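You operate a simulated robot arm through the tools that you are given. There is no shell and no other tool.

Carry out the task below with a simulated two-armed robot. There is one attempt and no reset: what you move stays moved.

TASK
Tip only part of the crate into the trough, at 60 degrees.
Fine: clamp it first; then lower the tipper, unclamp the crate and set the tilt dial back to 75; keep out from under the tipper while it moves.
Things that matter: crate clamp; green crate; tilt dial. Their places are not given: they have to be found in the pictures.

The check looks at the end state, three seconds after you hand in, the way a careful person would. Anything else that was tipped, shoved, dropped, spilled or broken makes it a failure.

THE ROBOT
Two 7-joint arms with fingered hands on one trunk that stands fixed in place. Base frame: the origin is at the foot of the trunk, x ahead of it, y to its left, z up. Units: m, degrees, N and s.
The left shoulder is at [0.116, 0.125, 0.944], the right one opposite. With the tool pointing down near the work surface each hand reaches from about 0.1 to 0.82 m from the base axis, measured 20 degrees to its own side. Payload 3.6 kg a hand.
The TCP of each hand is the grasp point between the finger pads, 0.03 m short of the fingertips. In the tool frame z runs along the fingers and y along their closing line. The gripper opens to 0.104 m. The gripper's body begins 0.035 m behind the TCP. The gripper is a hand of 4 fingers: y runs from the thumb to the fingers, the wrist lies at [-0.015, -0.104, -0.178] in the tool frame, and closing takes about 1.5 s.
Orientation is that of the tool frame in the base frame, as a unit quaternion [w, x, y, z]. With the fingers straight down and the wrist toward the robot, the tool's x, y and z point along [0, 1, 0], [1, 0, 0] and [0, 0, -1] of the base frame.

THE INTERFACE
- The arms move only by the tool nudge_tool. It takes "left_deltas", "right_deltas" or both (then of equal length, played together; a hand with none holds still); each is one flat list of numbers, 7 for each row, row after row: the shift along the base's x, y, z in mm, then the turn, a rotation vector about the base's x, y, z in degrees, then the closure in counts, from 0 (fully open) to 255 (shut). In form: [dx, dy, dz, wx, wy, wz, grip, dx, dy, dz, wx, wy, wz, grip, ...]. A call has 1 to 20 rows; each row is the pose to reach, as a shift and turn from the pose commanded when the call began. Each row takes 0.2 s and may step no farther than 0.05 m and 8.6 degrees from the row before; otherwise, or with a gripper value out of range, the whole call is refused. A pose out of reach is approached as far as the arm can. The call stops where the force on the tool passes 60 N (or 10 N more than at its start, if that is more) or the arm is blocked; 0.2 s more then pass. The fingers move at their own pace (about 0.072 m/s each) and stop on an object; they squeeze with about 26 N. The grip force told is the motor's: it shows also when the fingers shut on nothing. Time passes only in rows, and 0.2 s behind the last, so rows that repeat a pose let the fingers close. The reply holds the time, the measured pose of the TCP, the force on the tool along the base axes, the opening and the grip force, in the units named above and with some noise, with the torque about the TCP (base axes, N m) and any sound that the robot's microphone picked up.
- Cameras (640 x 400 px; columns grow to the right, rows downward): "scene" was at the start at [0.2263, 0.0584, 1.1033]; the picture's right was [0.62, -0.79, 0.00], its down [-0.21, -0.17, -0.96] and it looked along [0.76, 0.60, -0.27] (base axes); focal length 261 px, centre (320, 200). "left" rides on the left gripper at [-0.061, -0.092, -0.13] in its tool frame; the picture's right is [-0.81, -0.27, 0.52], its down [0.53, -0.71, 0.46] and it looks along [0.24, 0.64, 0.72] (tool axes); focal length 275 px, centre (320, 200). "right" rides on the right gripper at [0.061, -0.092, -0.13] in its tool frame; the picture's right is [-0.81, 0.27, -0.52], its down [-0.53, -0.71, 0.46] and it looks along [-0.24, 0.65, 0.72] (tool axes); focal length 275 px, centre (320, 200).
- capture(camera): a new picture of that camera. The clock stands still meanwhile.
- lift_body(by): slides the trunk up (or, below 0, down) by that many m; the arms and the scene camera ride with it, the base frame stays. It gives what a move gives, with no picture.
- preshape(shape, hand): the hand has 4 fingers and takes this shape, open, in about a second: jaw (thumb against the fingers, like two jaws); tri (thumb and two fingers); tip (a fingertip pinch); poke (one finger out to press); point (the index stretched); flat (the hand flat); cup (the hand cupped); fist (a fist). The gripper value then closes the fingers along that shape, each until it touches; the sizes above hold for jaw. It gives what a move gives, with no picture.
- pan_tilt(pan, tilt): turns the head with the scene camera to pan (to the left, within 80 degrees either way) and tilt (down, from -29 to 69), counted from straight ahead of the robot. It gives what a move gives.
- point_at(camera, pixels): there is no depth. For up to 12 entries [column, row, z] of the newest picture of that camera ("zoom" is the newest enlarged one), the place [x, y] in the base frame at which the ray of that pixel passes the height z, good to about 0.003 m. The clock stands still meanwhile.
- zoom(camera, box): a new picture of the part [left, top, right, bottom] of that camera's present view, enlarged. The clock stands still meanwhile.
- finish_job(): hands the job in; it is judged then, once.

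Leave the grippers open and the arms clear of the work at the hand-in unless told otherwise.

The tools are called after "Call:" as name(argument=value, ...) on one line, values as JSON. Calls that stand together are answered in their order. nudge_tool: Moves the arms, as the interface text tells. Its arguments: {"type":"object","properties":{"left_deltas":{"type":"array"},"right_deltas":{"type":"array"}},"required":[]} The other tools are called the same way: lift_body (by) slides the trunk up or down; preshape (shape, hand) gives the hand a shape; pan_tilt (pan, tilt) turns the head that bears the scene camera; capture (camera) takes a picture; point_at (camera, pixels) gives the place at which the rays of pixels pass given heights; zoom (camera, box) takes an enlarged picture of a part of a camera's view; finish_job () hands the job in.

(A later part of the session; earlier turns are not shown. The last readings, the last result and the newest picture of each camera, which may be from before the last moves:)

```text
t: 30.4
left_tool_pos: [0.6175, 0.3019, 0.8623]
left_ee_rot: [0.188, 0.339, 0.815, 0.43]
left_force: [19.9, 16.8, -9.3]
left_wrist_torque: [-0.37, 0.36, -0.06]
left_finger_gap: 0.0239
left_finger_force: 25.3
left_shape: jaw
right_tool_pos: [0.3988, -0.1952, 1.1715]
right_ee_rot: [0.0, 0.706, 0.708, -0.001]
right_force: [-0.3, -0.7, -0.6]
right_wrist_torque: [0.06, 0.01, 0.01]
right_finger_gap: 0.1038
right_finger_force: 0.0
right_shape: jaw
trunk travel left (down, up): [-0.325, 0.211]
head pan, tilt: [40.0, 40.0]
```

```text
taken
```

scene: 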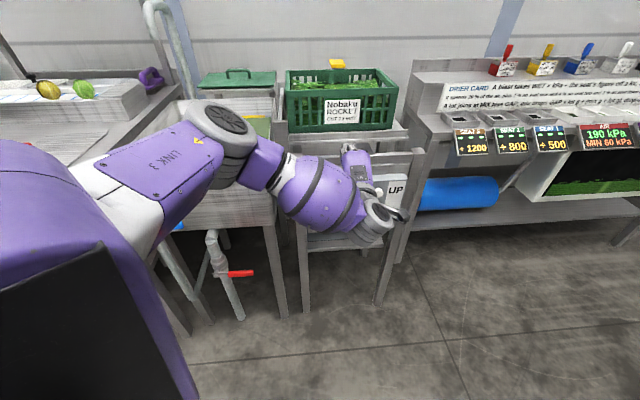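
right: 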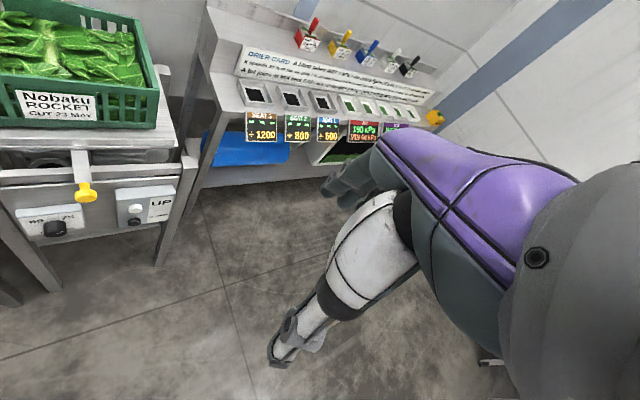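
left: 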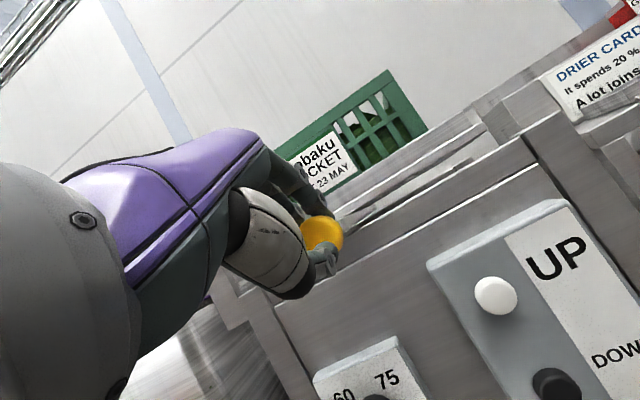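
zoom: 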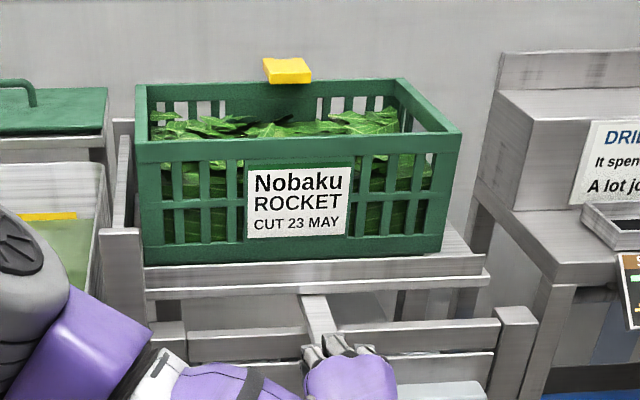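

It hit a firm stop (26 N) with the hook over the rim – clamped. I open the hand in place, then back out along the finger line (up and toward me).

Call:
nudge_tool(left_deltas=[0, 0, 0, 0, 0, 0, 150, 0, 0, 0, 0, 0, 0, 60, 0, 0, 0, 0, 0, 0, 0, 0, 0, 0, 0, 0, 0, 0, 0, 0, 0, 0, 0, 0, 0, 0, 0, 0, 0, 0, 0, 0, 0, 0, 0, 0, 0, 0, 0, -12, -12, 11, 0, 0, 0, 0, -24, -24, 23, 0, 0, 0, 0, -41, -41, 39, 0, 0, 0, 0, -53, -53, 60, 0, 0, 0, 0, -53, -53, 80, 0, 0, 0, 0])

Call:
capture(camera="scene")

Call:
capture(camera="left")

```text
t: 33.0
left_tool_pos: [0.5956, 0.273, 0.9369]
left_ee_rot: [0.189, 0.339, 0.815, 0.431]
left_force: [0.5, 0.7, 0.4]
left_wrist_torque: [0.01, 0.0, 0.03]
left_finger_gap: 0.1038
left_finger_force: 0.2
left_shape: jaw
left hand out of reach, approached as far as the arm can: row 10, 11, 12
right_tool_pos: [0.3958, -0.1982, 1.1729]
right_ee_rot: [0.0, 0.707, 0.707, 0.0]
right_force: [0.0, -0.2, 0.1]
right_wrist_torque: [0.01, -0.02, 0.01]
right_finger_gap: 0.1042
right_finger_force: 0.0
right_shape: jaw
trunk travel left (down, up): [-0.325, 0.211]
head pan, tilt: [40.0, 40.0]
```

```text
taken
```

scene: 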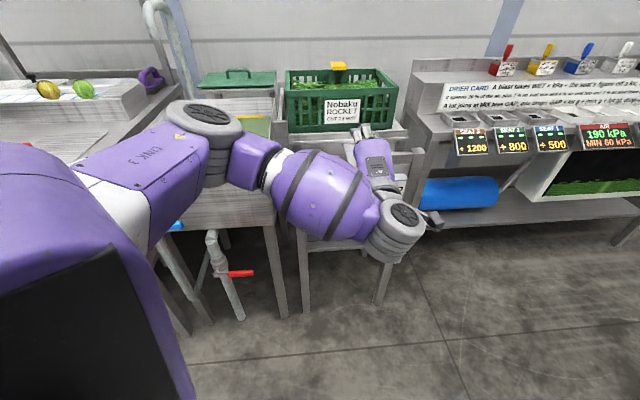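

```text
taken
```

left: 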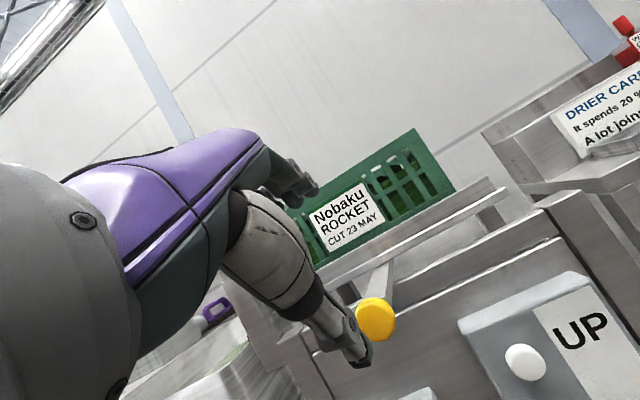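

The knob is free and stands pulled out, hook over the rim. The right arm lines up better with this panel (its shoulder lies straight along the panel normal), so I park the left hand: pitch it back down while rising, then yaw back beside me.

Call:
nudge_tool(left_deltas=[-10, -5, 20, -5.66, 5.66, 0, 0, -20, -10, 40, -11.3, 11.3, 0, 0, -30, -15, 60, -17, 17, 0, 0, -40, -20, 80, -22.6, 22.6, 0, 0, -55, -15, 100, -28.3, 28.3, 0, 0, -70, -10, 120, -34, 34, 0, 0, -85, 0, 140, -39.6, 39.6, 0, 0, -100, 10, 150, -39.6, 39.6, 0, 0])

Call:
nudge_tool(left_deltas=[-15, 20, 10, 0, 0, -7.5, 0, -30, 40, 20, 0, 0, -15, 0, -45, 60, 20, 0, 0, -22.5, 0, -60, 80, 20, 0, 0, -30, 0, -80, 100, 20, 0, 0, -37.5, 0, -100, 120, 20, 0, 0, -45, 0, -120, 140, 20, 0, 0, -45, 0])

```text
t: 34.8
left_tool_pos: [0.495, 0.2818, 1.0904]
left_ee_rot: [0.009, 0.379, 0.925, -0.002]
left_force: [-0.3, 1.0, 0.3]
left_wrist_torque: [0.0, -0.01, -0.02]
left_finger_gap: 0.1038
left_finger_force: 0.0
left_shape: jaw
right_tool_pos: [0.395, -0.1967, 1.1725]
right_ee_rot: [0.001, 0.707, 0.707, 0.001]
right_force: [-0.6, 0.1, 0.6]
right_wrist_torque: [0.02, 0.03, -0.02]
right_finger_gap: 0.1041
right_finger_force: 0.1
right_shape: jaw
trunk travel left (down, up): [-0.325, 0.211]
head pan, tilt: [40.0, 40.0]
```

```text
t: 36.4
left_tool_pos: [0.3729, 0.4234, 1.1102]
left_ee_rot: [0.008, 0.706, 0.709, -0.005]
left_force: [-0.6, 1.1, 0.6]
left_wrist_torque: [0.01, -0.02, 0.0]
left_finger_gap: 0.1039
left_finger_force: 0.1
left_shape: jaw
right_tool_pos: [0.3946, -0.1971, 1.1728]
right_ee_rot: [0.0, 0.707, 0.707, 0.0]
right_force: [0.0, -0.2, 0.2]
right_wrist_torque: [-0.02, -0.02, 0.0]
right_finger_gap: 0.1038
right_finger_force: 0.1
right_shape: jaw
trunk travel left (down, up): [-0.325, 0.211]
head pan, tilt: [40.0, 40.0]
```

The left hand is parked at (0.373,0.423,1.11). I take a picture to see the hook clearly and to find the trough's rim before lowering the trunk.

Call:
capture(camera="scene")

Call:
zoom(camera="scene", box=[270, 40, 430, 180])

Call:
zoom(camera="scene", box=[300, 150, 420, 240])

```text
taken
```

scene: 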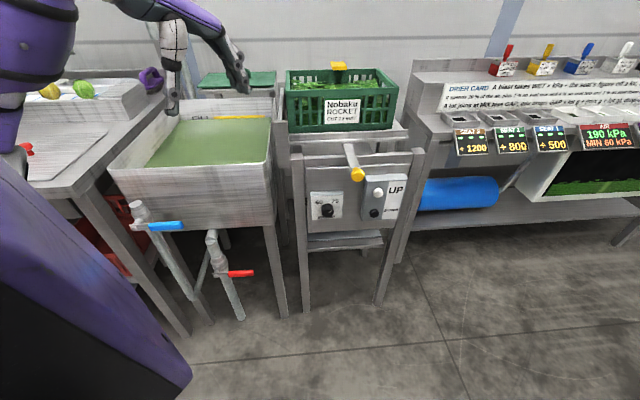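

```text
2.86 times, centred on (350, 110) of scene
```

zoom: 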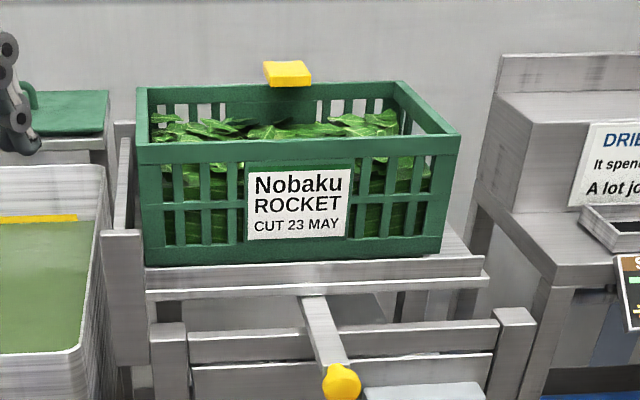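

```text
4.44 times, centred on (360, 195) of scene
```

zoom: 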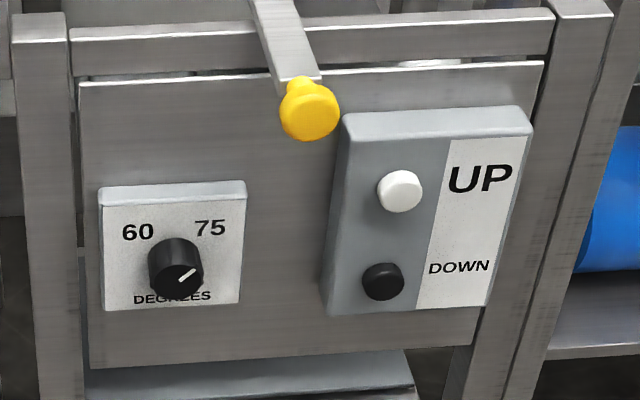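

The hook now overhangs the rear rim and the bar stands out. I query the trough's front rim ((112,160) and (268,152)) and dial/knob points for clearance.

Call:
point_at(camera="scene", pixels=[[110, 165, 0.85], [272, 158, 0.85], [184, 117, 0.85], [357, 174, 0.855], [328, 211, 0.681], [378, 193, 0.746], [375, 213, 0.662], [284, 95, 1.03], [396, 90, 1.03], [341, 66, 1.03], [165, 108, 1.0]])

```text
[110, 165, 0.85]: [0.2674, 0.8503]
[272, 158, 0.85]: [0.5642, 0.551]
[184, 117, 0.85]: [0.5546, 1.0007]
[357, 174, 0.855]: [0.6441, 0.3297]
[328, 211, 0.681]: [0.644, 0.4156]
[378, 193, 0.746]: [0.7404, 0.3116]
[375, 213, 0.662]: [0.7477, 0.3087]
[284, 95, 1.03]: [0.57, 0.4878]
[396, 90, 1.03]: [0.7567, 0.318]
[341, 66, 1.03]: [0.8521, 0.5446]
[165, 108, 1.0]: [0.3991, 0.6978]
```

The trough's front edge is at d≈0.79 along the panel normal; the parked left hand (d≈0.56) is well clear. I lower the trunk 0.2 m for the dial, and yaw the right hand 45° while moving it forward.

Call:
lift_body(by=-0.2)

Call:
nudge_tool(right_deltas=[5, 25, 0, 0, 0, 7.5, 0, 10, 50, 0, 0, 0, 15, 0, 15, 75, 0, 0, 0, 22.5, 0, 20, 100, 0, 0, 0, 30, 0, 25, 125, 0, 0, 0, 37.5, 0, 30, 150, 0, 0, 0, 45, 0, 30, 150, 0, 0, 0, 45, 0])

```text
t: 38.5
left_tool_pos: [0.3756, 0.4241, 0.9093]
left_ee_rot: [0.008, 0.705, 0.709, -0.004]
left_force: [0.6, 0.0, 0.4]
left_wrist_torque: [-0.02, -0.02, -0.02]
left_finger_gap: 0.1039
left_finger_force: 0.1
left_shape: jaw
right_tool_pos: [0.3955, -0.1973, 0.9723]
right_ee_rot: [0.0, 0.707, 0.707, 0.001]
right_force: [0.4, 0.4, 0.0]
right_wrist_torque: [0.0, 0.02, -0.02]
right_finger_gap: 0.1035
right_finger_force: 0.1
right_shape: jaw
trunk travel left (down, up): [-0.125, 0.411]
head pan, tilt: [40.0, 40.0]
```

```text
t: 40.1
left_tool_pos: [0.3739, 0.4237, 0.9101]
left_ee_rot: [0.007, 0.705, 0.709, -0.005]
left_force: [0.5, -0.1, 0.7]
left_wrist_torque: [0.01, -0.01, 0.01]
left_finger_gap: 0.1038
left_finger_force: 0.0
left_shape: jaw
right_tool_pos: [0.4243, -0.047, 0.9725]
right_ee_rot: [0.0, 0.382, 0.924, 0.0]
right_force: [0.2, 0.5, 1.6]
right_wrist_torque: [-0.04, 0.0, 0.03]
right_finger_gap: 0.104
right_finger_force: 0.0
right_shape: jaw
trunk travel left (down, up): [-0.125, 0.411]
head pan, tilt: [40.0, 40.0]
```

Now I pitch the right hand up 90° so its fingers point at the panel, moving to about (0.53,0.25,0.70).

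Call:
nudge_tool(right_deltas=[10, 27, -25, 5.79, -5.79, 0, 0, 19, 54, -49, 11.57, -11.57, 0, 0, 29, 81, -74, 17.36, -17.36, 0, 0, 39, 108, -98, 23.14, -23.14, 0, 0, 48, 135, -123, 28.93, -28.93, 0, 0, 58, 162, -147, 34.71, -34.71, 0, 0, 67, 189, -172, 40.5, -40.5, 0, 0, 77, 216, -196, 46.28, -46.28, 0, 0, 87, 243, -221, 52.07, -52.07, 0, 0, 96, 270, -245, 57.85, -57.85, 0, 0, 106, 297, -270, 63.64, -63.64, 0, 0, 106, 297, -270, 63.64, -63.64, 0, 0])

Call:
capture(camera="scene")

Call:
capture(camera="right")

```text
t: 42.7
left_tool_pos: [0.3736, 0.4239, 0.9102]
left_ee_rot: [0.008, 0.704, 0.71, -0.005]
left_force: [-0.2, 0.4, -0.3]
left_wrist_torque: [-0.03, 0.01, 0.01]
left_finger_gap: 0.1037
left_finger_force: 0.1
left_shape: jaw
right_tool_pos: [0.6269, 0.2008, 0.6945]
right_ee_rot: [0.235, 0.25, 0.659, 0.669]
right_force: [-0.1, 0.3, -0.2]
right_wrist_torque: [-0.03, 0.0, 0.03]
right_finger_gap: 0.1041
right_finger_force: 0.0
right_shape: jaw
right hand out of reach, approached as far as the arm can: row 6, 7, 8, 9, 10, 11, 12
trunk travel left (down, up): [-0.125, 0.411]
head pan, tilt: [40.0, 40.0]
```

```text
taken
```

scene: 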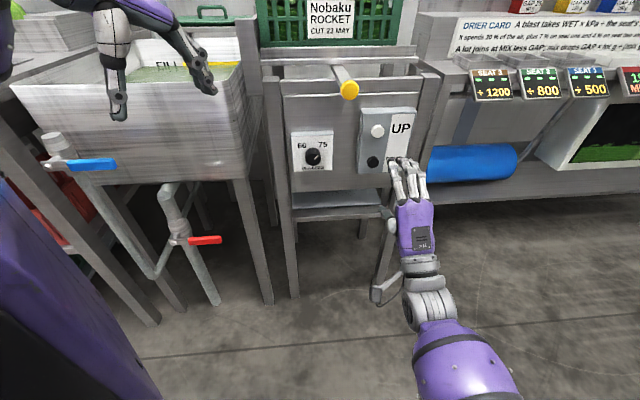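

```text
taken
```

right: 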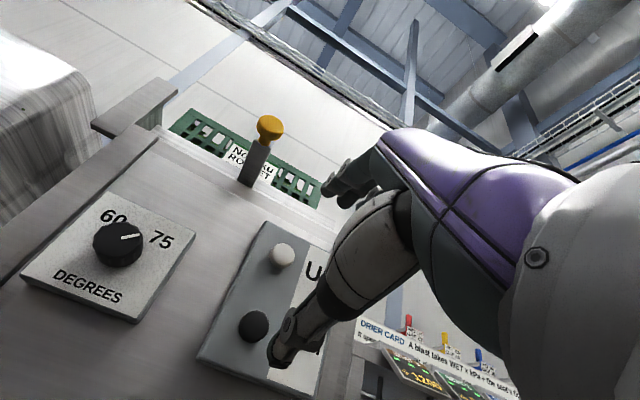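

The hand stands in front of the buttons, fingers level, yawed about 5° too far. I move it sideways toward the dial, to about (0.58,0.353,0.681), correcting the yaw by -5°.

Call:
nudge_tool(right_deltas=[-11, 38, -3, 0, 0, -1, 0, -23, 76, -7, 0, 0, -2.5, 0, -34, 114, -10, 0, 0, -4, 0, -46, 152, -13, 0, 0, -5, 0, -46, 152, -13, 0, 0, -5, 0])

Call:
capture(camera="scene")

Call:
capture(camera="right")

```text
t: 43.9
left_tool_pos: [0.3746, 0.4233, 0.9096]
left_ee_rot: [0.008, 0.704, 0.71, -0.005]
left_force: [-0.2, -0.8, -0.7]
left_wrist_torque: [0.0, -0.02, -0.05]
left_finger_gap: 0.1037
left_finger_force: 0.0
left_shape: jaw
right_tool_pos: [0.6499, 0.2325, 0.6871]
right_ee_rot: [0.242, 0.259, 0.655, 0.667]
right_force: [0.2, -0.1, 0.4]
right_wrist_torque: [0.0, -0.04, 0.01]
right_finger_gap: 0.1039
right_finger_force: 0.1
right_shape: jaw
right hand out of reach, approached as far as the arm can: row 1, 2, 3, 4, 5
trunk travel left (down, up): [-0.125, 0.411]
head pan, tilt: [40.0, 40.0]
```

```text
taken
```

scene: 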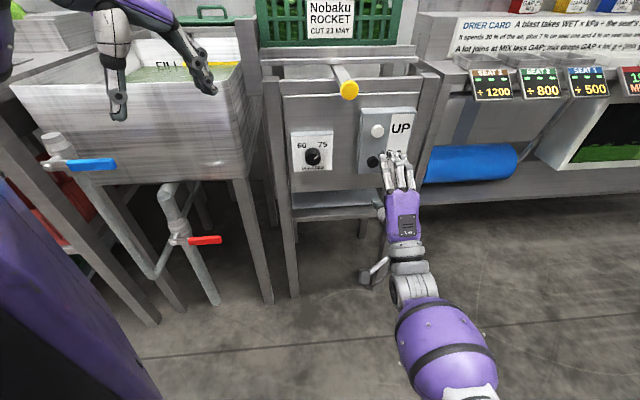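

```text
taken
```

right: 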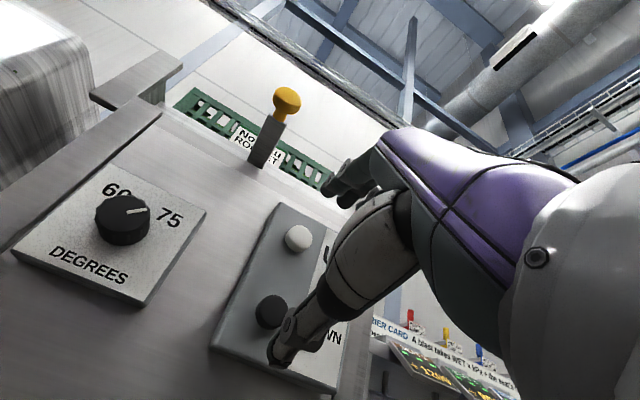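

The right arm cannot swing further left in this pose (wrist limit), so I will turn the dial with the left hand coming from above-left, fingers straddling the dial sideways. First, a closer look at the dial from the right camera to measure its depth and size.

Call:
zoom(camera="right", box=[0, 160, 220, 310])

Call:
zoom(camera="scene", box=[270, 60, 430, 200])

Call:
point_at(camera="right", pixels=[[122, 212, 0.681], [122, 212, 0.69], [96, 206, 0.681], [149, 214, 0.681], [270, 310, 0.662], [299, 238, 0.746], [12, 250, 0.62], [150, 305, 0.62]])

Call:
point_at(camera="scene", pixels=[[313, 156, 0.681], [377, 131, 0.746], [372, 162, 0.662], [292, 172, 0.64], [293, 133, 0.73], [332, 168, 0.64], [332, 131, 0.73], [300, 185, 0.62]])

```text
2.67 times, centred on (110, 235) of right
```

zoom: 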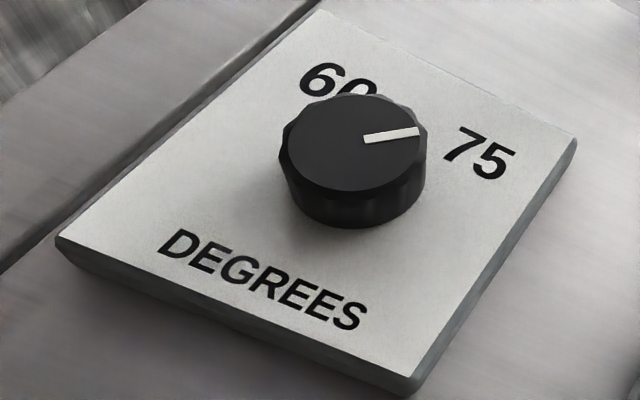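

```text
2.86 times, centred on (350, 130) of scene
```

zoom: 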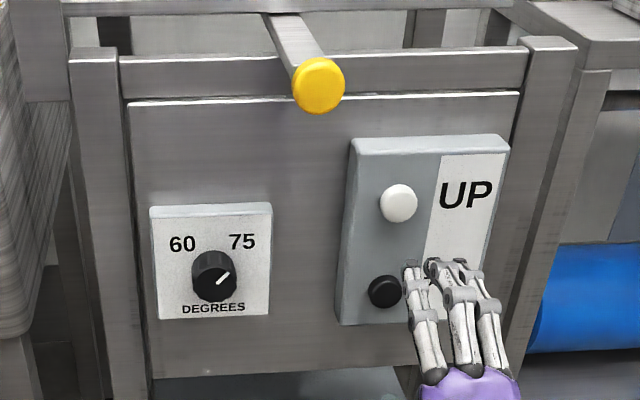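

```text
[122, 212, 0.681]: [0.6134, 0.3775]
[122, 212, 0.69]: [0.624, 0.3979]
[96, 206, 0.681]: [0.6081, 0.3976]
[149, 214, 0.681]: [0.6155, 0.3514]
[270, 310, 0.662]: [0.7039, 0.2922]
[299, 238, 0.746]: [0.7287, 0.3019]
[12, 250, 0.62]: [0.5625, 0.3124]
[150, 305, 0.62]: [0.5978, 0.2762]
```

```text
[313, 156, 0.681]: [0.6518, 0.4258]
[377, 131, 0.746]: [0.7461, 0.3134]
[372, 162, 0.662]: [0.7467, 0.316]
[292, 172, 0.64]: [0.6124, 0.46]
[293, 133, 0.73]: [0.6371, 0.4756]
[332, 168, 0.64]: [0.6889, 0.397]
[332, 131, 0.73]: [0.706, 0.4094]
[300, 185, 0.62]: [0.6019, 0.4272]
```

The dial is about 39 mm wide and 2 cm deep. I pin its front-face centre by two rays: scene (313.6,159) and right (122,212.5).

Call:
point_at(camera="scene", pixels=[[313.6, 159, 0.68], [313.6, 159, 0.69], [313.6, 159, 0.7]])

Call:
point_at(camera="right", pixels=[[122, 212.5, 0.69], [122, 212.5, 0.7], [122, 212.5, 0.71]])

Call:
nudge_tool(right_deltas=[15, -25, 0, 0, 0, 0, 0, 30, -50, 0, 0, 0, 0, 0, 45, -75, 0, 0, 0, 0, 0, 45, -75, 0, 0, 0, 0, 0], left_deltas=[0, 0, 0, 0, 0, -7.5, 0, 5, 0, 0, 0, 0, -15, 0, 10, 0, 0, 0, 0, -22.5, 0, 15, 0, 0, 0, 0, -30, 0])

```text
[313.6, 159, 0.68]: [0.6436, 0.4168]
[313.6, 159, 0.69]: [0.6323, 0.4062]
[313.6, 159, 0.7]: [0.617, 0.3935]
```

```text
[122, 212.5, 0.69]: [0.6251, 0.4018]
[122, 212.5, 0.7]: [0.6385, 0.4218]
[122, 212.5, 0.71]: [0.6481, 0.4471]
```

```text
t: 44.9
left_tool_pos: [0.3895, 0.4242, 0.9101]
left_ee_rot: [0.006, 0.865, 0.502, -0.006]
left_force: [-0.2, -0.1, 0.1]
left_wrist_torque: [0.0, 0.02, 0.02]
left_finger_gap: 0.104
left_finger_force: 0.0
left_shape: jaw
right_tool_pos: [0.6935, 0.1578, 0.6873]
right_ee_rot: [0.242, 0.259, 0.655, 0.667]
right_force: [-0.2, 0.4, -0.3]
right_wrist_torque: [0.0, -0.02, 0.0]
right_finger_gap: 0.1041
right_finger_force: 0.1
right_shape: jaw
trunk travel left (down, up): [-0.125, 0.411]
head pan, tilt: [40.0, 40.0]
```

Dial front centre: d≈0.731 along the normal, sideways s≈0.159, z≈0.692. The left hand finishes its yaw (15° more), then pitches 45° toward the panel, moving to about (0.53,0.36,0.80).

Call:
nudge_tool(left_deltas=[10, -5, 0, 0, 0, -7.5, 0, 20, -10, 0, 0, 0, -15, 0, 30, -15, 0, 0, 0, -15, 0])

Call:
nudge_tool(left_deltas=[15, -5, -15, 5.3, -5.3, 0, 0, 35, -10, -30, 10.6, -10.6, 0, 0, 55, -15, -45, 15.9, -15.9, 0, 0, 70, -20, -60, 21.2, -21.2, 0, 0, 90, -30, -80, 26.5, -26.5, 0, 0, 110, -40, -100, 31.8, -31.8, 0, 0, 110, -45, -110, 31.8, -31.8, 0, 0])

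Call:
capture(camera="scene")

Call:
capture(camera="left")

```text
t: 45.7
left_tool_pos: [0.4193, 0.4068, 0.9107]
left_ee_rot: [0.005, 0.923, 0.386, -0.008]
left_force: [-0.7, 0.5, -0.1]
left_wrist_torque: [0.0, -0.02, 0.0]
left_finger_gap: 0.1037
left_finger_force: 0.2
left_shape: jaw
right_tool_pos: [0.6942, 0.1578, 0.6868]
right_ee_rot: [0.241, 0.259, 0.655, 0.667]
right_force: [-0.6, -0.7, 0.7]
right_wrist_torque: [-0.02, 0.03, -0.03]
right_finger_gap: 0.1043
right_finger_force: 0.1
right_shape: jaw
trunk travel left (down, up): [-0.125, 0.411]
head pan, tilt: [40.0, 40.0]
```

```text
t: 47.3
left_tool_pos: [0.5306, 0.3635, 0.7983]
left_ee_rot: [-0.14, 0.856, 0.357, 0.347]
left_force: [0.1, 0.1, 0.1]
left_wrist_torque: [0.01, 0.0, 0.01]
left_finger_gap: 0.1039
left_finger_force: 0.1
left_shape: jaw
right_tool_pos: [0.6944, 0.1579, 0.6881]
right_ee_rot: [0.242, 0.26, 0.655, 0.667]
right_force: [-0.7, 0.3, 0.7]
right_wrist_torque: [-0.01, -0.02, 0.03]
right_finger_gap: 0.104
right_finger_force: 0.0
right_shape: jaw
trunk travel left (down, up): [-0.125, 0.411]
head pan, tilt: [40.0, 40.0]
```

```text
taken
```

scene: 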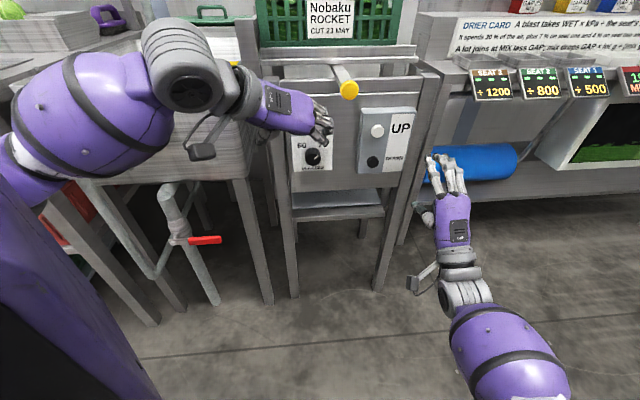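

```text
taken
```

left: 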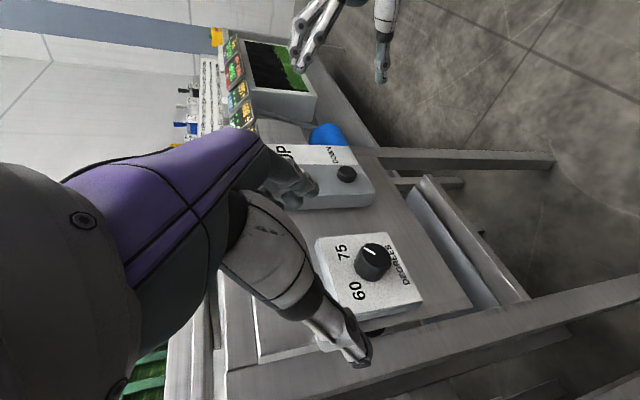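

The pose is reachable and the left camera sees the dial at (372,258). I check that spot's place, then roll the hand 20° counter-clockwise and go to a pre-grasp 6 cm short.

Call:
point_at(camera="left", pixels=[[372, 258, 0.692], [372, 258, 0.68], [372, 258, 0.7]])

Call:
nudge_tool(left_deltas=[17, 7, -18, -4.7, -4.7, 0, 0, 34, 14, -35, -9.4, -9.4, 0, 0, 51, 21, -53, -14.1, -14.1, 0, 0, 51, 21, -53, -14.1, -14.1, 0, 0])

Call:
capture(camera="scene")

Call:
capture(camera="left")

Call:
capture(camera="right")

```text
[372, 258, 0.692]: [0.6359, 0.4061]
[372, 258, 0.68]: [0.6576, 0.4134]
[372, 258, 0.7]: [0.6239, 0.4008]
```

```text
t: 48.3
left_tool_pos: [0.5794, 0.3838, 0.7435]
left_ee_rot: [0.01, 0.817, 0.412, 0.402]
left_force: [0.0, -0.7, 0.2]
left_wrist_torque: [0.02, 0.01, 0.01]
left_finger_gap: 0.1038
left_finger_force: 0.1
left_shape: jaw
right_tool_pos: [0.6944, 0.1586, 0.6871]
right_ee_rot: [0.242, 0.26, 0.655, 0.667]
right_force: [-0.3, 0.5, 0.2]
right_wrist_torque: [-0.02, 0.01, 0.02]
right_finger_gap: 0.1043
right_finger_force: 0.1
right_shape: jaw
trunk travel left (down, up): [-0.125, 0.411]
head pan, tilt: [40.0, 40.0]
```

```text
taken
```

scene: 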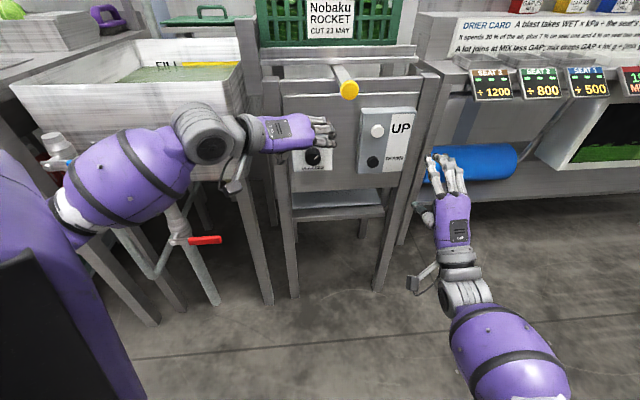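

```text
taken
```

left: 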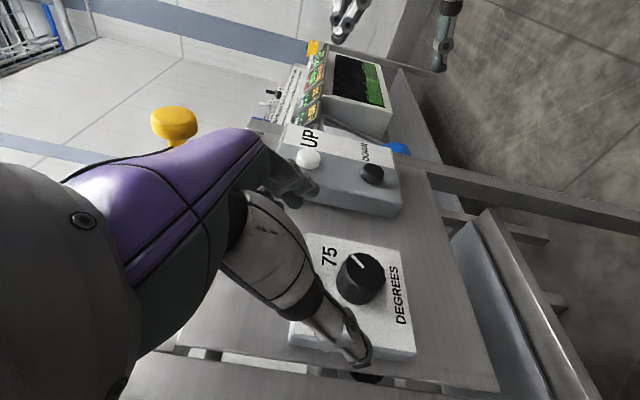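

```text
taken
```

right: 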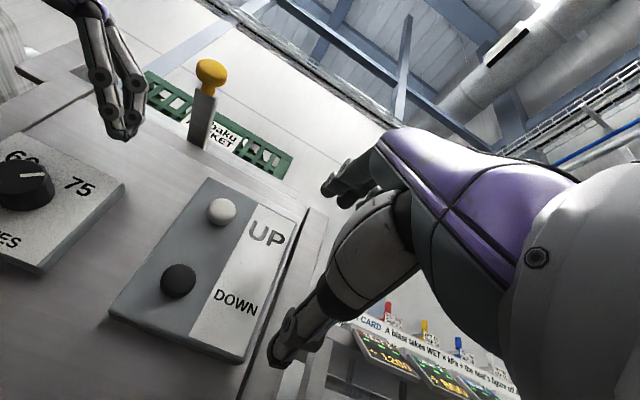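

The hand is oriented as planned (pointing down-forward, closing nearly sideways). I advance 6 cm so the fingers straddle the dial.

Call:
nudge_tool(left_deltas=[11, 5, -10, 0, 0, 0, 0, 22, 10, -19, 0, 0, 0, 0, 33, 15, -29, 0, 0, 0, 0, 43, 19, -38, 0, 0, 0, 0, 43, 19, -38, 0, 0, 0, 0])

Call:
zoom(camera="scene", box=[240, 80, 400, 200])

Call:
capture(camera="left")

Call:
zoom(camera="right", box=[0, 80, 240, 280])

```text
t: 49.5
left_tool_pos: [0.6234, 0.4038, 0.7084]
left_ee_rot: [0.01, 0.817, 0.413, 0.403]
left_force: [0.7, -6.2, 0.6]
left_wrist_torque: [0.15, -0.03, -0.27]
left_finger_gap: 0.1036
left_finger_force: 0.1
left_shape: jaw
right_tool_pos: [0.6938, 0.1579, 0.6876]
right_ee_rot: [0.241, 0.26, 0.654, 0.668]
right_force: [0.7, -0.1, 0.8]
right_wrist_torque: [-0.01, -0.01, 0.02]
right_finger_gap: 0.104
right_finger_force: 0.0
right_shape: jaw
trunk travel left (down, up): [-0.125, 0.411]
head pan, tilt: [40.0, 40.0]
```

```text
3.33 times, centred on (320, 140) of scene
```

zoom: 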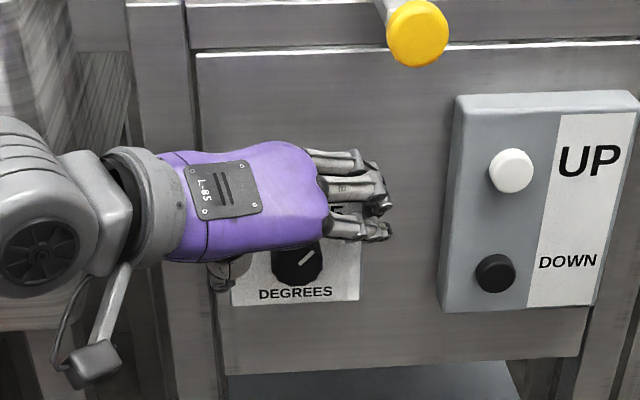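

```text
taken
```

left: 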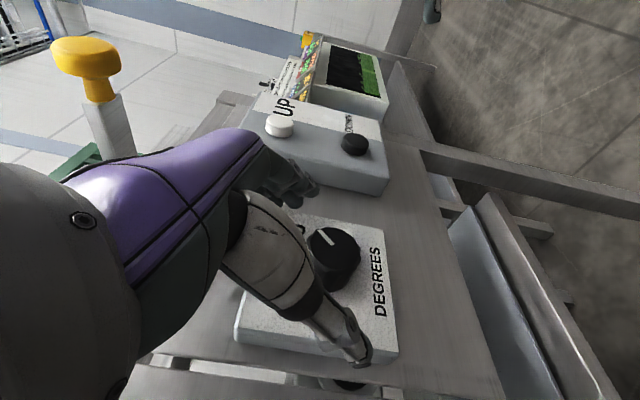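

```text
2.00 times, centred on (120, 180) of right
```

zoom: 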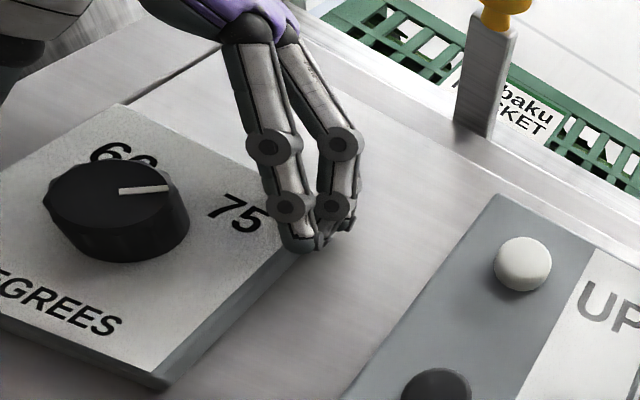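

The fingers touched lightly (6 N): the three fingers stacked beside each other reach the panel first at this steep angle. I back off 4 cm, pitch the hand 20° nearer to the dial's axis, and look again.

Call:
nudge_tool(left_deltas=[-14, -12, 4, 0, 0, 0, 0, -28, -23, 4, 4.4, -4.4, 2.3, 0, -28, -23, 4, 8.9, -8.8, 4.6, 0, -28, -23, 4, 13.3, -13.2, 6.9, 0, -28, -23, 4, 13.3, -13.2, 6.9, 0])

Call:
zoom(camera="scene", box=[240, 80, 400, 200])

Call:
capture(camera="left")

Call:
zoom(camera="right", box=[0, 80, 240, 280])

```text
t: 50.7
left_tool_pos: [0.5946, 0.3804, 0.7124]
left_ee_rot: [-0.062, 0.735, 0.407, 0.539]
left_force: [0.0, 0.6, 0.1]
left_wrist_torque: [-0.02, 0.01, 0.0]
left_finger_gap: 0.1041
left_finger_force: 0.2
left_shape: jaw
right_tool_pos: [0.6937, 0.1584, 0.687]
right_ee_rot: [0.242, 0.259, 0.655, 0.667]
right_force: [0.0, 0.3, -0.2]
right_wrist_torque: [-0.01, -0.03, 0.0]
right_finger_gap: 0.104
right_finger_force: 0.0
right_shape: jaw
trunk travel left (down, up): [-0.125, 0.411]
head pan, tilt: [40.0, 40.0]
```

```text
3.33 times, centred on (320, 140) of scene
```

zoom: 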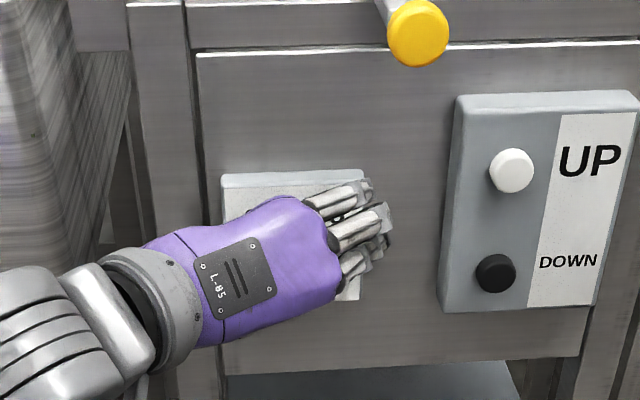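

```text
taken
```

left: 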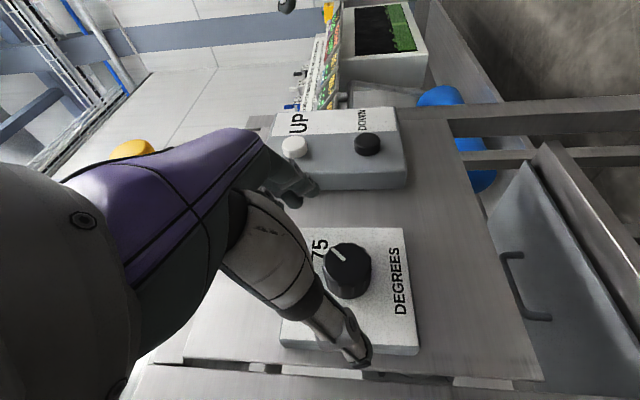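

```text
2.00 times, centred on (120, 180) of right
```

zoom: 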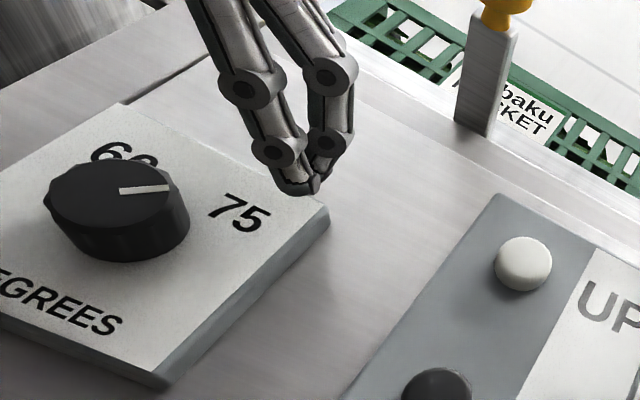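

Better aligned. I advance to TCP (0.619,0.397,0.702), straddling the dial, and close gently.

Call:
nudge_tool(left_deltas=[8, 5, -3, 0, 0, 0, 0, 16, 11, -7, 0, 0, 0, 0, 24, 16, -10, 0, 0, 0, 0, 24, 16, -10, 0, 0, 0, 0])

Call:
zoom(camera="right", box=[0, 80, 240, 280])

Call:
capture(camera="left")

```text
t: 51.7
left_tool_pos: [0.6201, 0.3959, 0.7027]
left_ee_rot: [-0.061, 0.735, 0.407, 0.538]
left_force: [-0.1, 0.6, -0.5]
left_wrist_torque: [0.03, 0.0, 0.01]
left_finger_gap: 0.1038
left_finger_force: 0.0
left_shape: jaw
right_tool_pos: [0.6944, 0.158, 0.6879]
right_ee_rot: [0.242, 0.259, 0.655, 0.667]
right_force: [0.1, -0.2, 0.5]
right_wrist_torque: [0.0, -0.01, 0.0]
right_finger_gap: 0.1039
right_finger_force: 0.0
right_shape: jaw
trunk travel left (down, up): [-0.125, 0.411]
head pan, tilt: [40.0, 40.0]
```

```text
2.00 times, centred on (120, 180) of right
```

zoom: 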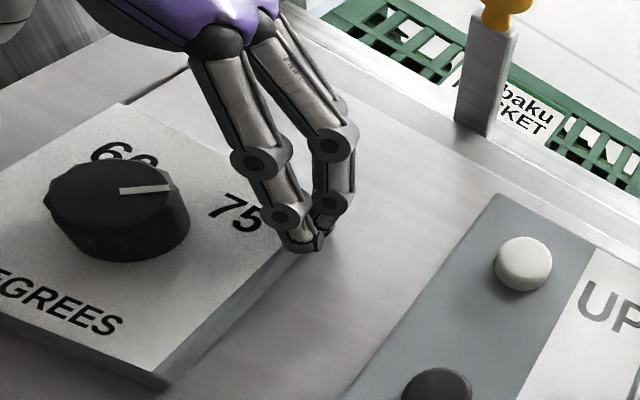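

```text
taken
```

left: 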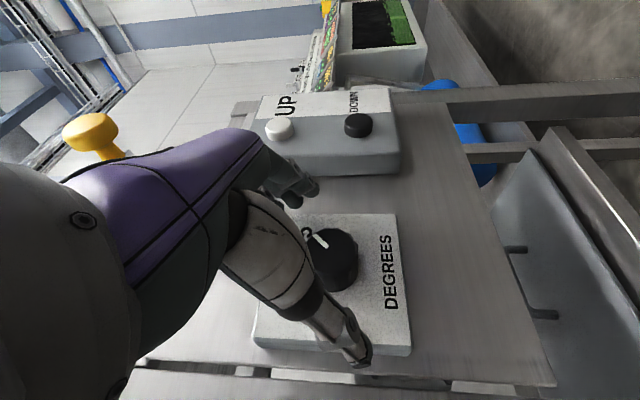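

The dial sits between thumb tip (360,350) and fingers (305,190) in the left view. I close.

Call:
nudge_tool(left_deltas=[0, 0, 0, 0, 0, 0, 80, 0, 0, 0, 0, 0, 0, 130, 0, 0, 0, 0, 0, 0, 180, 0, 0, 0, 0, 0, 0, 230, 0, 0, 0, 0, 0, 0, 255, 0, 0, 0, 0, 0, 0, 255, 0, 0, 0, 0, 0, 0, 255, 0, 0, 0, 0, 0, 0, 255])

Call:
zoom(camera="right", box=[0, 80, 240, 280])

Call:
capture(camera="left")

```text
t: 53.5
left_tool_pos: [0.6191, 0.397, 0.7024]
left_ee_rot: [-0.062, 0.736, 0.407, 0.538]
left_force: [-9.1, -5.7, -2.8]
left_wrist_torque: [0.19, 0.03, -0.18]
left_finger_gap: 0.0277
left_finger_force: 25.6
left_shape: jaw
right_tool_pos: [0.6937, 0.1583, 0.6883]
right_ee_rot: [0.242, 0.26, 0.655, 0.667]
right_force: [0.0, -0.5, 0.5]
right_wrist_torque: [-0.02, 0.0, -0.03]
right_finger_gap: 0.104
right_finger_force: 0.0
right_shape: jaw
trunk travel left (down, up): [-0.125, 0.411]
head pan, tilt: [40.0, 40.0]
```

```text
2.00 times, centred on (120, 180) of right
```

zoom: 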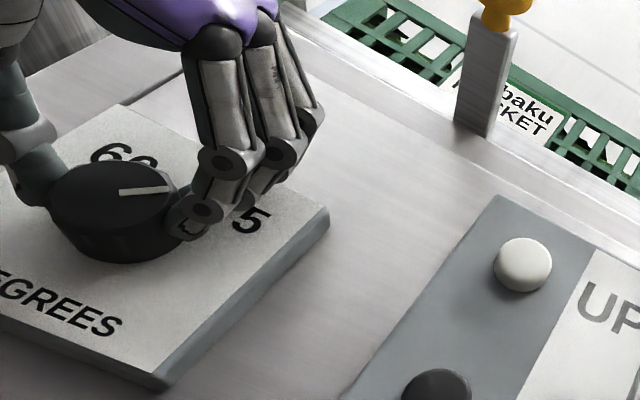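

```text
taken
```

left: 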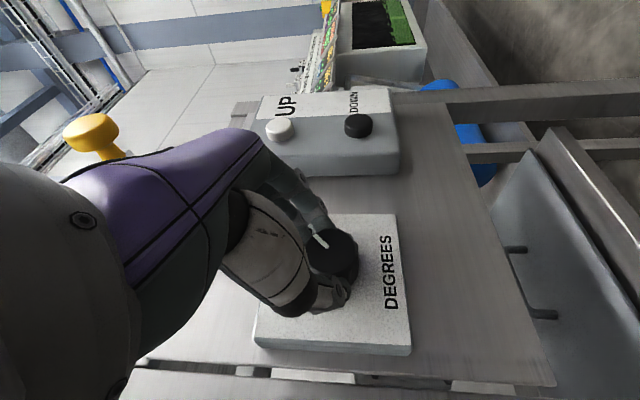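

Fingers and thumb hold the dial. I turn it counter-clockwise about its own axis (-n), first 45°, letting the TCP follow the small arc.

Call:
nudge_tool(left_deltas=[-0.9, 0.9, -0.5, -5.3, -5.3, 0, 255, -1.8, 1.8, -1.1, -10.6, -10.6, 0, 255, -2.7, 2.7, -1.9, -15.9, -15.9, 0, 255, -3.4, 3.4, -2.9, -21.2, -21.2, 0, 255, -4, 4, -4, -26.5, -26.5, 0, 255, -4.6, 4.6, -5.2, -31.8, -31.8, 0, 255, -4.6, 4.6, -5.2, -31.8, -31.8, 0, 255])

Call:
zoom(camera="right", box=[0, 80, 240, 280])

Call:
capture(camera="scene")

```text
t: 55.1
left_tool_pos: [0.6154, 0.4024, 0.6975]
left_ee_rot: [0.252, 0.551, 0.538, 0.586]
left_force: [-16.8, -0.8, -4.8]
left_wrist_torque: [-0.01, 0.23, 0.24]
left_finger_gap: 0.0282
left_finger_force: 26.0
left_shape: jaw
right_tool_pos: [0.6921, 0.1572, 0.6879]
right_ee_rot: [0.241, 0.259, 0.655, 0.668]
right_force: [-0.3, 0.2, 0.2]
right_wrist_torque: [0.01, 0.03, -0.04]
right_finger_gap: 0.1038
right_finger_force: 0.1
right_shape: jaw
trunk travel left (down, up): [-0.125, 0.411]
head pan, tilt: [40.0, 40.0]
```

```text
2.00 times, centred on (120, 180) of right
```

zoom: 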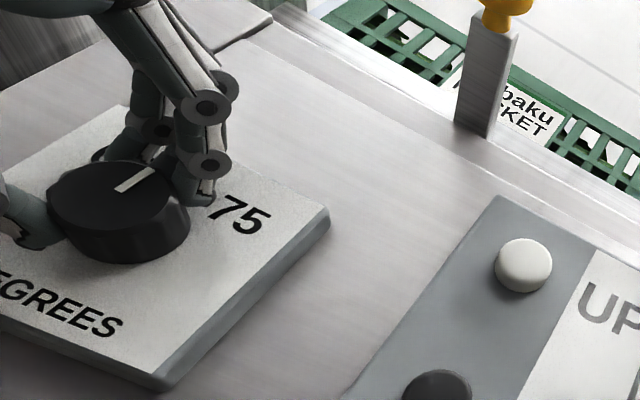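

```text
taken
```

scene: 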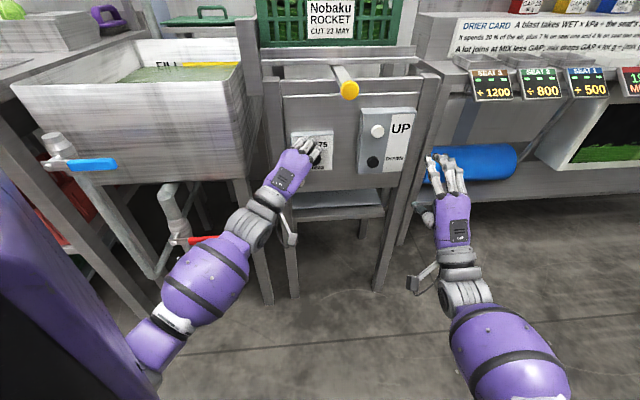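

The pointer turned about 45° with the hand. I turn the second 45°.

Call:
nudge_tool(left_deltas=[-0.4, 0.4, -1.3, -5.3, -5.3, 0, 255, -0.7, 0.7, -2.6, -10.6, -10.6, 0, 255, -0.9, 0.9, -4, -15.9, -15.9, 0, 255, -0.9, 0.9, -5.4, -21.2, -21.2, 0, 255, -0.8, 0.8, -6.8, -26.5, -26.5, 0, 255, -0.6, 0.6, -8.2, -31.8, -31.8, 0, 255, -0.6, 0.6, -8.2, -31.8, -31.8, 0, 255])

Call:
zoom(camera="right", box=[0, 80, 240, 280])

Call:
capture(camera="scene")

```text
t: 56.7
left_tool_pos: [0.6146, 0.4011, 0.6876]
left_ee_rot: [0.528, 0.281, 0.588, 0.545]
left_force: [-16.9, -0.4, -8.2]
left_wrist_torque: [-0.19, 0.29, 0.15]
left_finger_gap: 0.0284
left_finger_force: 26.1
left_shape: jaw
right_tool_pos: [0.693, 0.1571, 0.6887]
right_ee_rot: [0.242, 0.258, 0.655, 0.667]
right_force: [-0.4, 1.6, -0.9]
right_wrist_torque: [0.0, 0.0, 0.0]
right_finger_gap: 0.1039
right_finger_force: 0.1
right_shape: jaw
trunk travel left (down, up): [-0.125, 0.411]
head pan, tilt: [40.0, 40.0]
```

```text
2.00 times, centred on (120, 180) of right
```

zoom: 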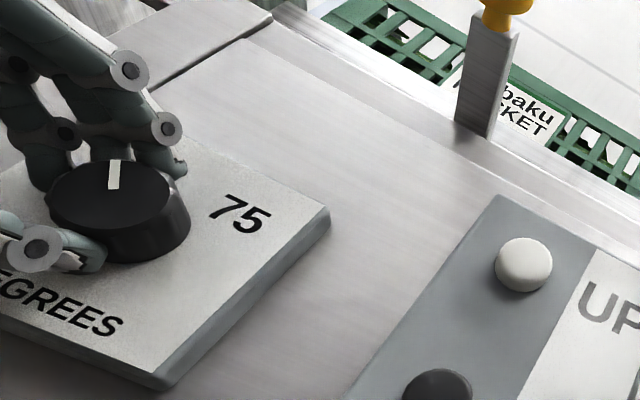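

```text
taken
```

scene: 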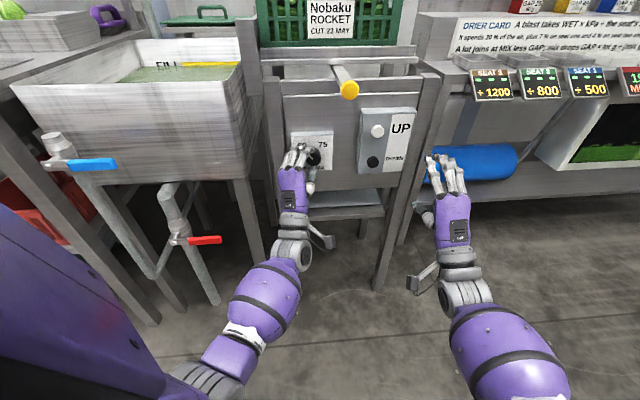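

The pointer now points up-left, ~90° from where it was. I open the hand, back straight out, and check the dial.

Call:
nudge_tool(left_deltas=[0, 0, 0, 0, 0, 0, 150, 0, 0, 0, 0, 0, 0, 60, 0, 0, 0, 0, 0, 0, 0, 0, 0, 0, 0, 0, 0, 0, 0, 0, 0, 0, 0, 0, 0, 0, 0, 0, 0, 0, 0, 0, -16, -10, 0, 0, 0, 0, 0, -33, -19, 0, 0, 0, 0, 0, -50, -28, 0, 0, 0, 0, 0, -66, -30, 0, 0, 0, 0, 0, -82, -10, 0, 0, 0, 0, 0, -95, 25, 0, 0, 0, 0, 0])

Call:
capture(camera="scene")

Call:
zoom(camera="right", box=[0, 80, 240, 280])

Call:
zoom(camera="scene", box=[270, 110, 350, 190])

```text
t: 59.3
left_tool_pos: [0.5179, 0.4254, 0.6881]
left_ee_rot: [0.527, 0.281, 0.588, 0.546]
left_force: [-0.1, -0.8, -0.7]
left_wrist_torque: [-0.01, 0.01, -0.01]
left_finger_gap: 0.1035
left_finger_force: 0.0
left_shape: jaw
right_tool_pos: [0.6939, 0.1581, 0.6885]
right_ee_rot: [0.24, 0.26, 0.655, 0.668]
right_force: [0.4, 0.4, 0.8]
right_wrist_torque: [0.01, 0.0, 0.04]
right_finger_gap: 0.1041
right_finger_force: 0.0
right_shape: jaw
trunk travel left (down, up): [-0.125, 0.411]
head pan, tilt: [40.0, 40.0]
```

```text
taken
```

scene: 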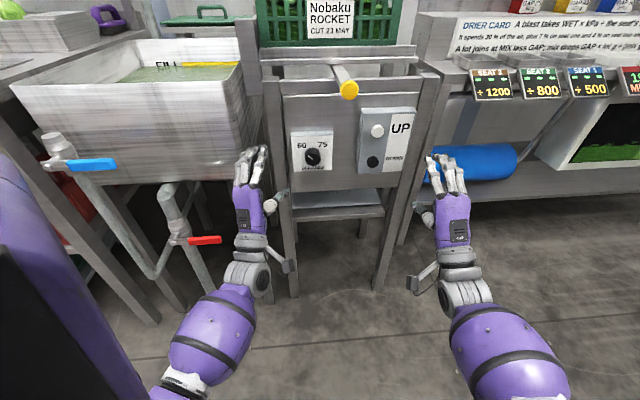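

```text
2.00 times, centred on (120, 180) of right
```

zoom: 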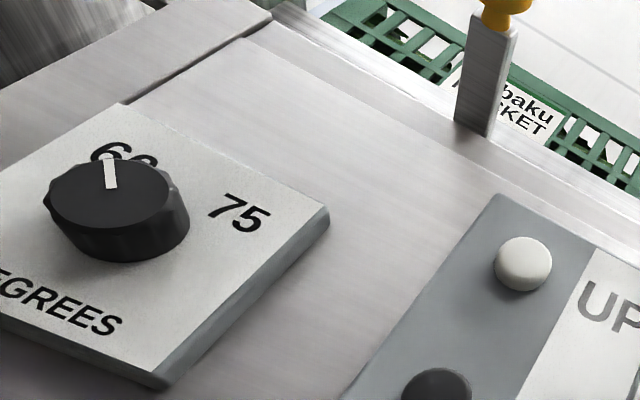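

```text
5.00 times, centred on (310, 150) of scene
```

zoom: 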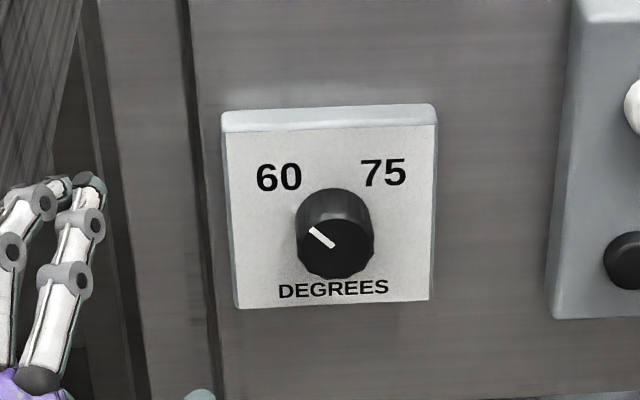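

The dial now points at 60. I draw the left hand back a little from the panel, and give the right hand the poke shape for the buttons.

Call:
nudge_tool(left_deltas=[-20, -10, 0, 0, 0, 0, 0, -40, -20, 0, 0, 0, 0, 0, -60, -30, 0, 0, 0, 0, 0])

Call:
preshape(hand="right", shape="poke")

Call:
capture(camera="right")

Call:
capture(camera="scene")

```text
t: 60.1
left_tool_pos: [0.4584, 0.3976, 0.6875]
left_ee_rot: [0.529, 0.283, 0.587, 0.545]
left_force: [-0.7, -0.4, -0.2]
left_wrist_torque: [-0.01, 0.03, 0.0]
left_finger_gap: 0.1038
left_finger_force: 0.1
left_shape: jaw
right_tool_pos: [0.6936, 0.1576, 0.6873]
right_ee_rot: [0.242, 0.259, 0.655, 0.667]
right_force: [-0.1, 0.4, -0.8]
right_wrist_torque: [-0.02, 0.0, -0.02]
right_finger_gap: 0.1042
right_finger_force: 0.1
right_shape: jaw
trunk travel left (down, up): [-0.125, 0.411]
head pan, tilt: [40.0, 40.0]
```

```text
t: 61.0
left_tool_pos: [0.459, 0.3981, 0.6883]
left_ee_rot: [0.527, 0.282, 0.587, 0.545]
left_force: [-0.4, -0.1, -0.5]
left_wrist_torque: [0.01, 0.01, -0.02]
left_finger_gap: 0.1036
left_finger_force: 0.1
left_shape: jaw
right_tool_pos: [0.6933, 0.1577, 0.6879]
right_ee_rot: [0.241, 0.259, 0.655, 0.667]
right_force: [-0.6, 0.6, 0.8]
right_wrist_torque: [0.01, 0.03, 0.01]
right_finger_gap: 0.0
right_finger_force: 0.0
right_shape: poke
trunk travel left (down, up): [-0.125, 0.411]
head pan, tilt: [40.0, 40.0]
```

```text
taken
```

right: 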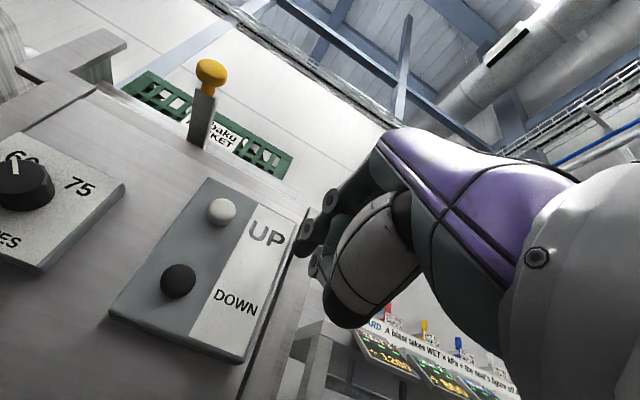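

```text
taken
```

scene: 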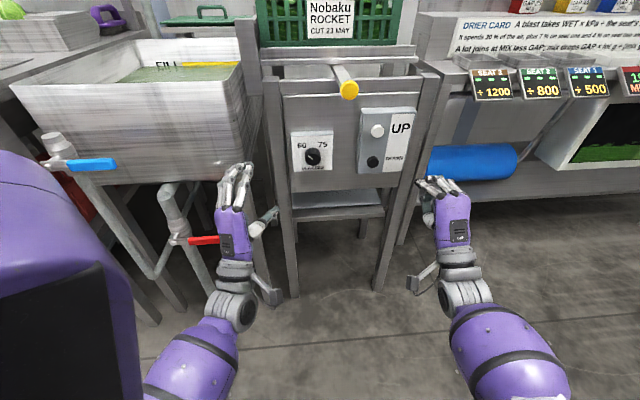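

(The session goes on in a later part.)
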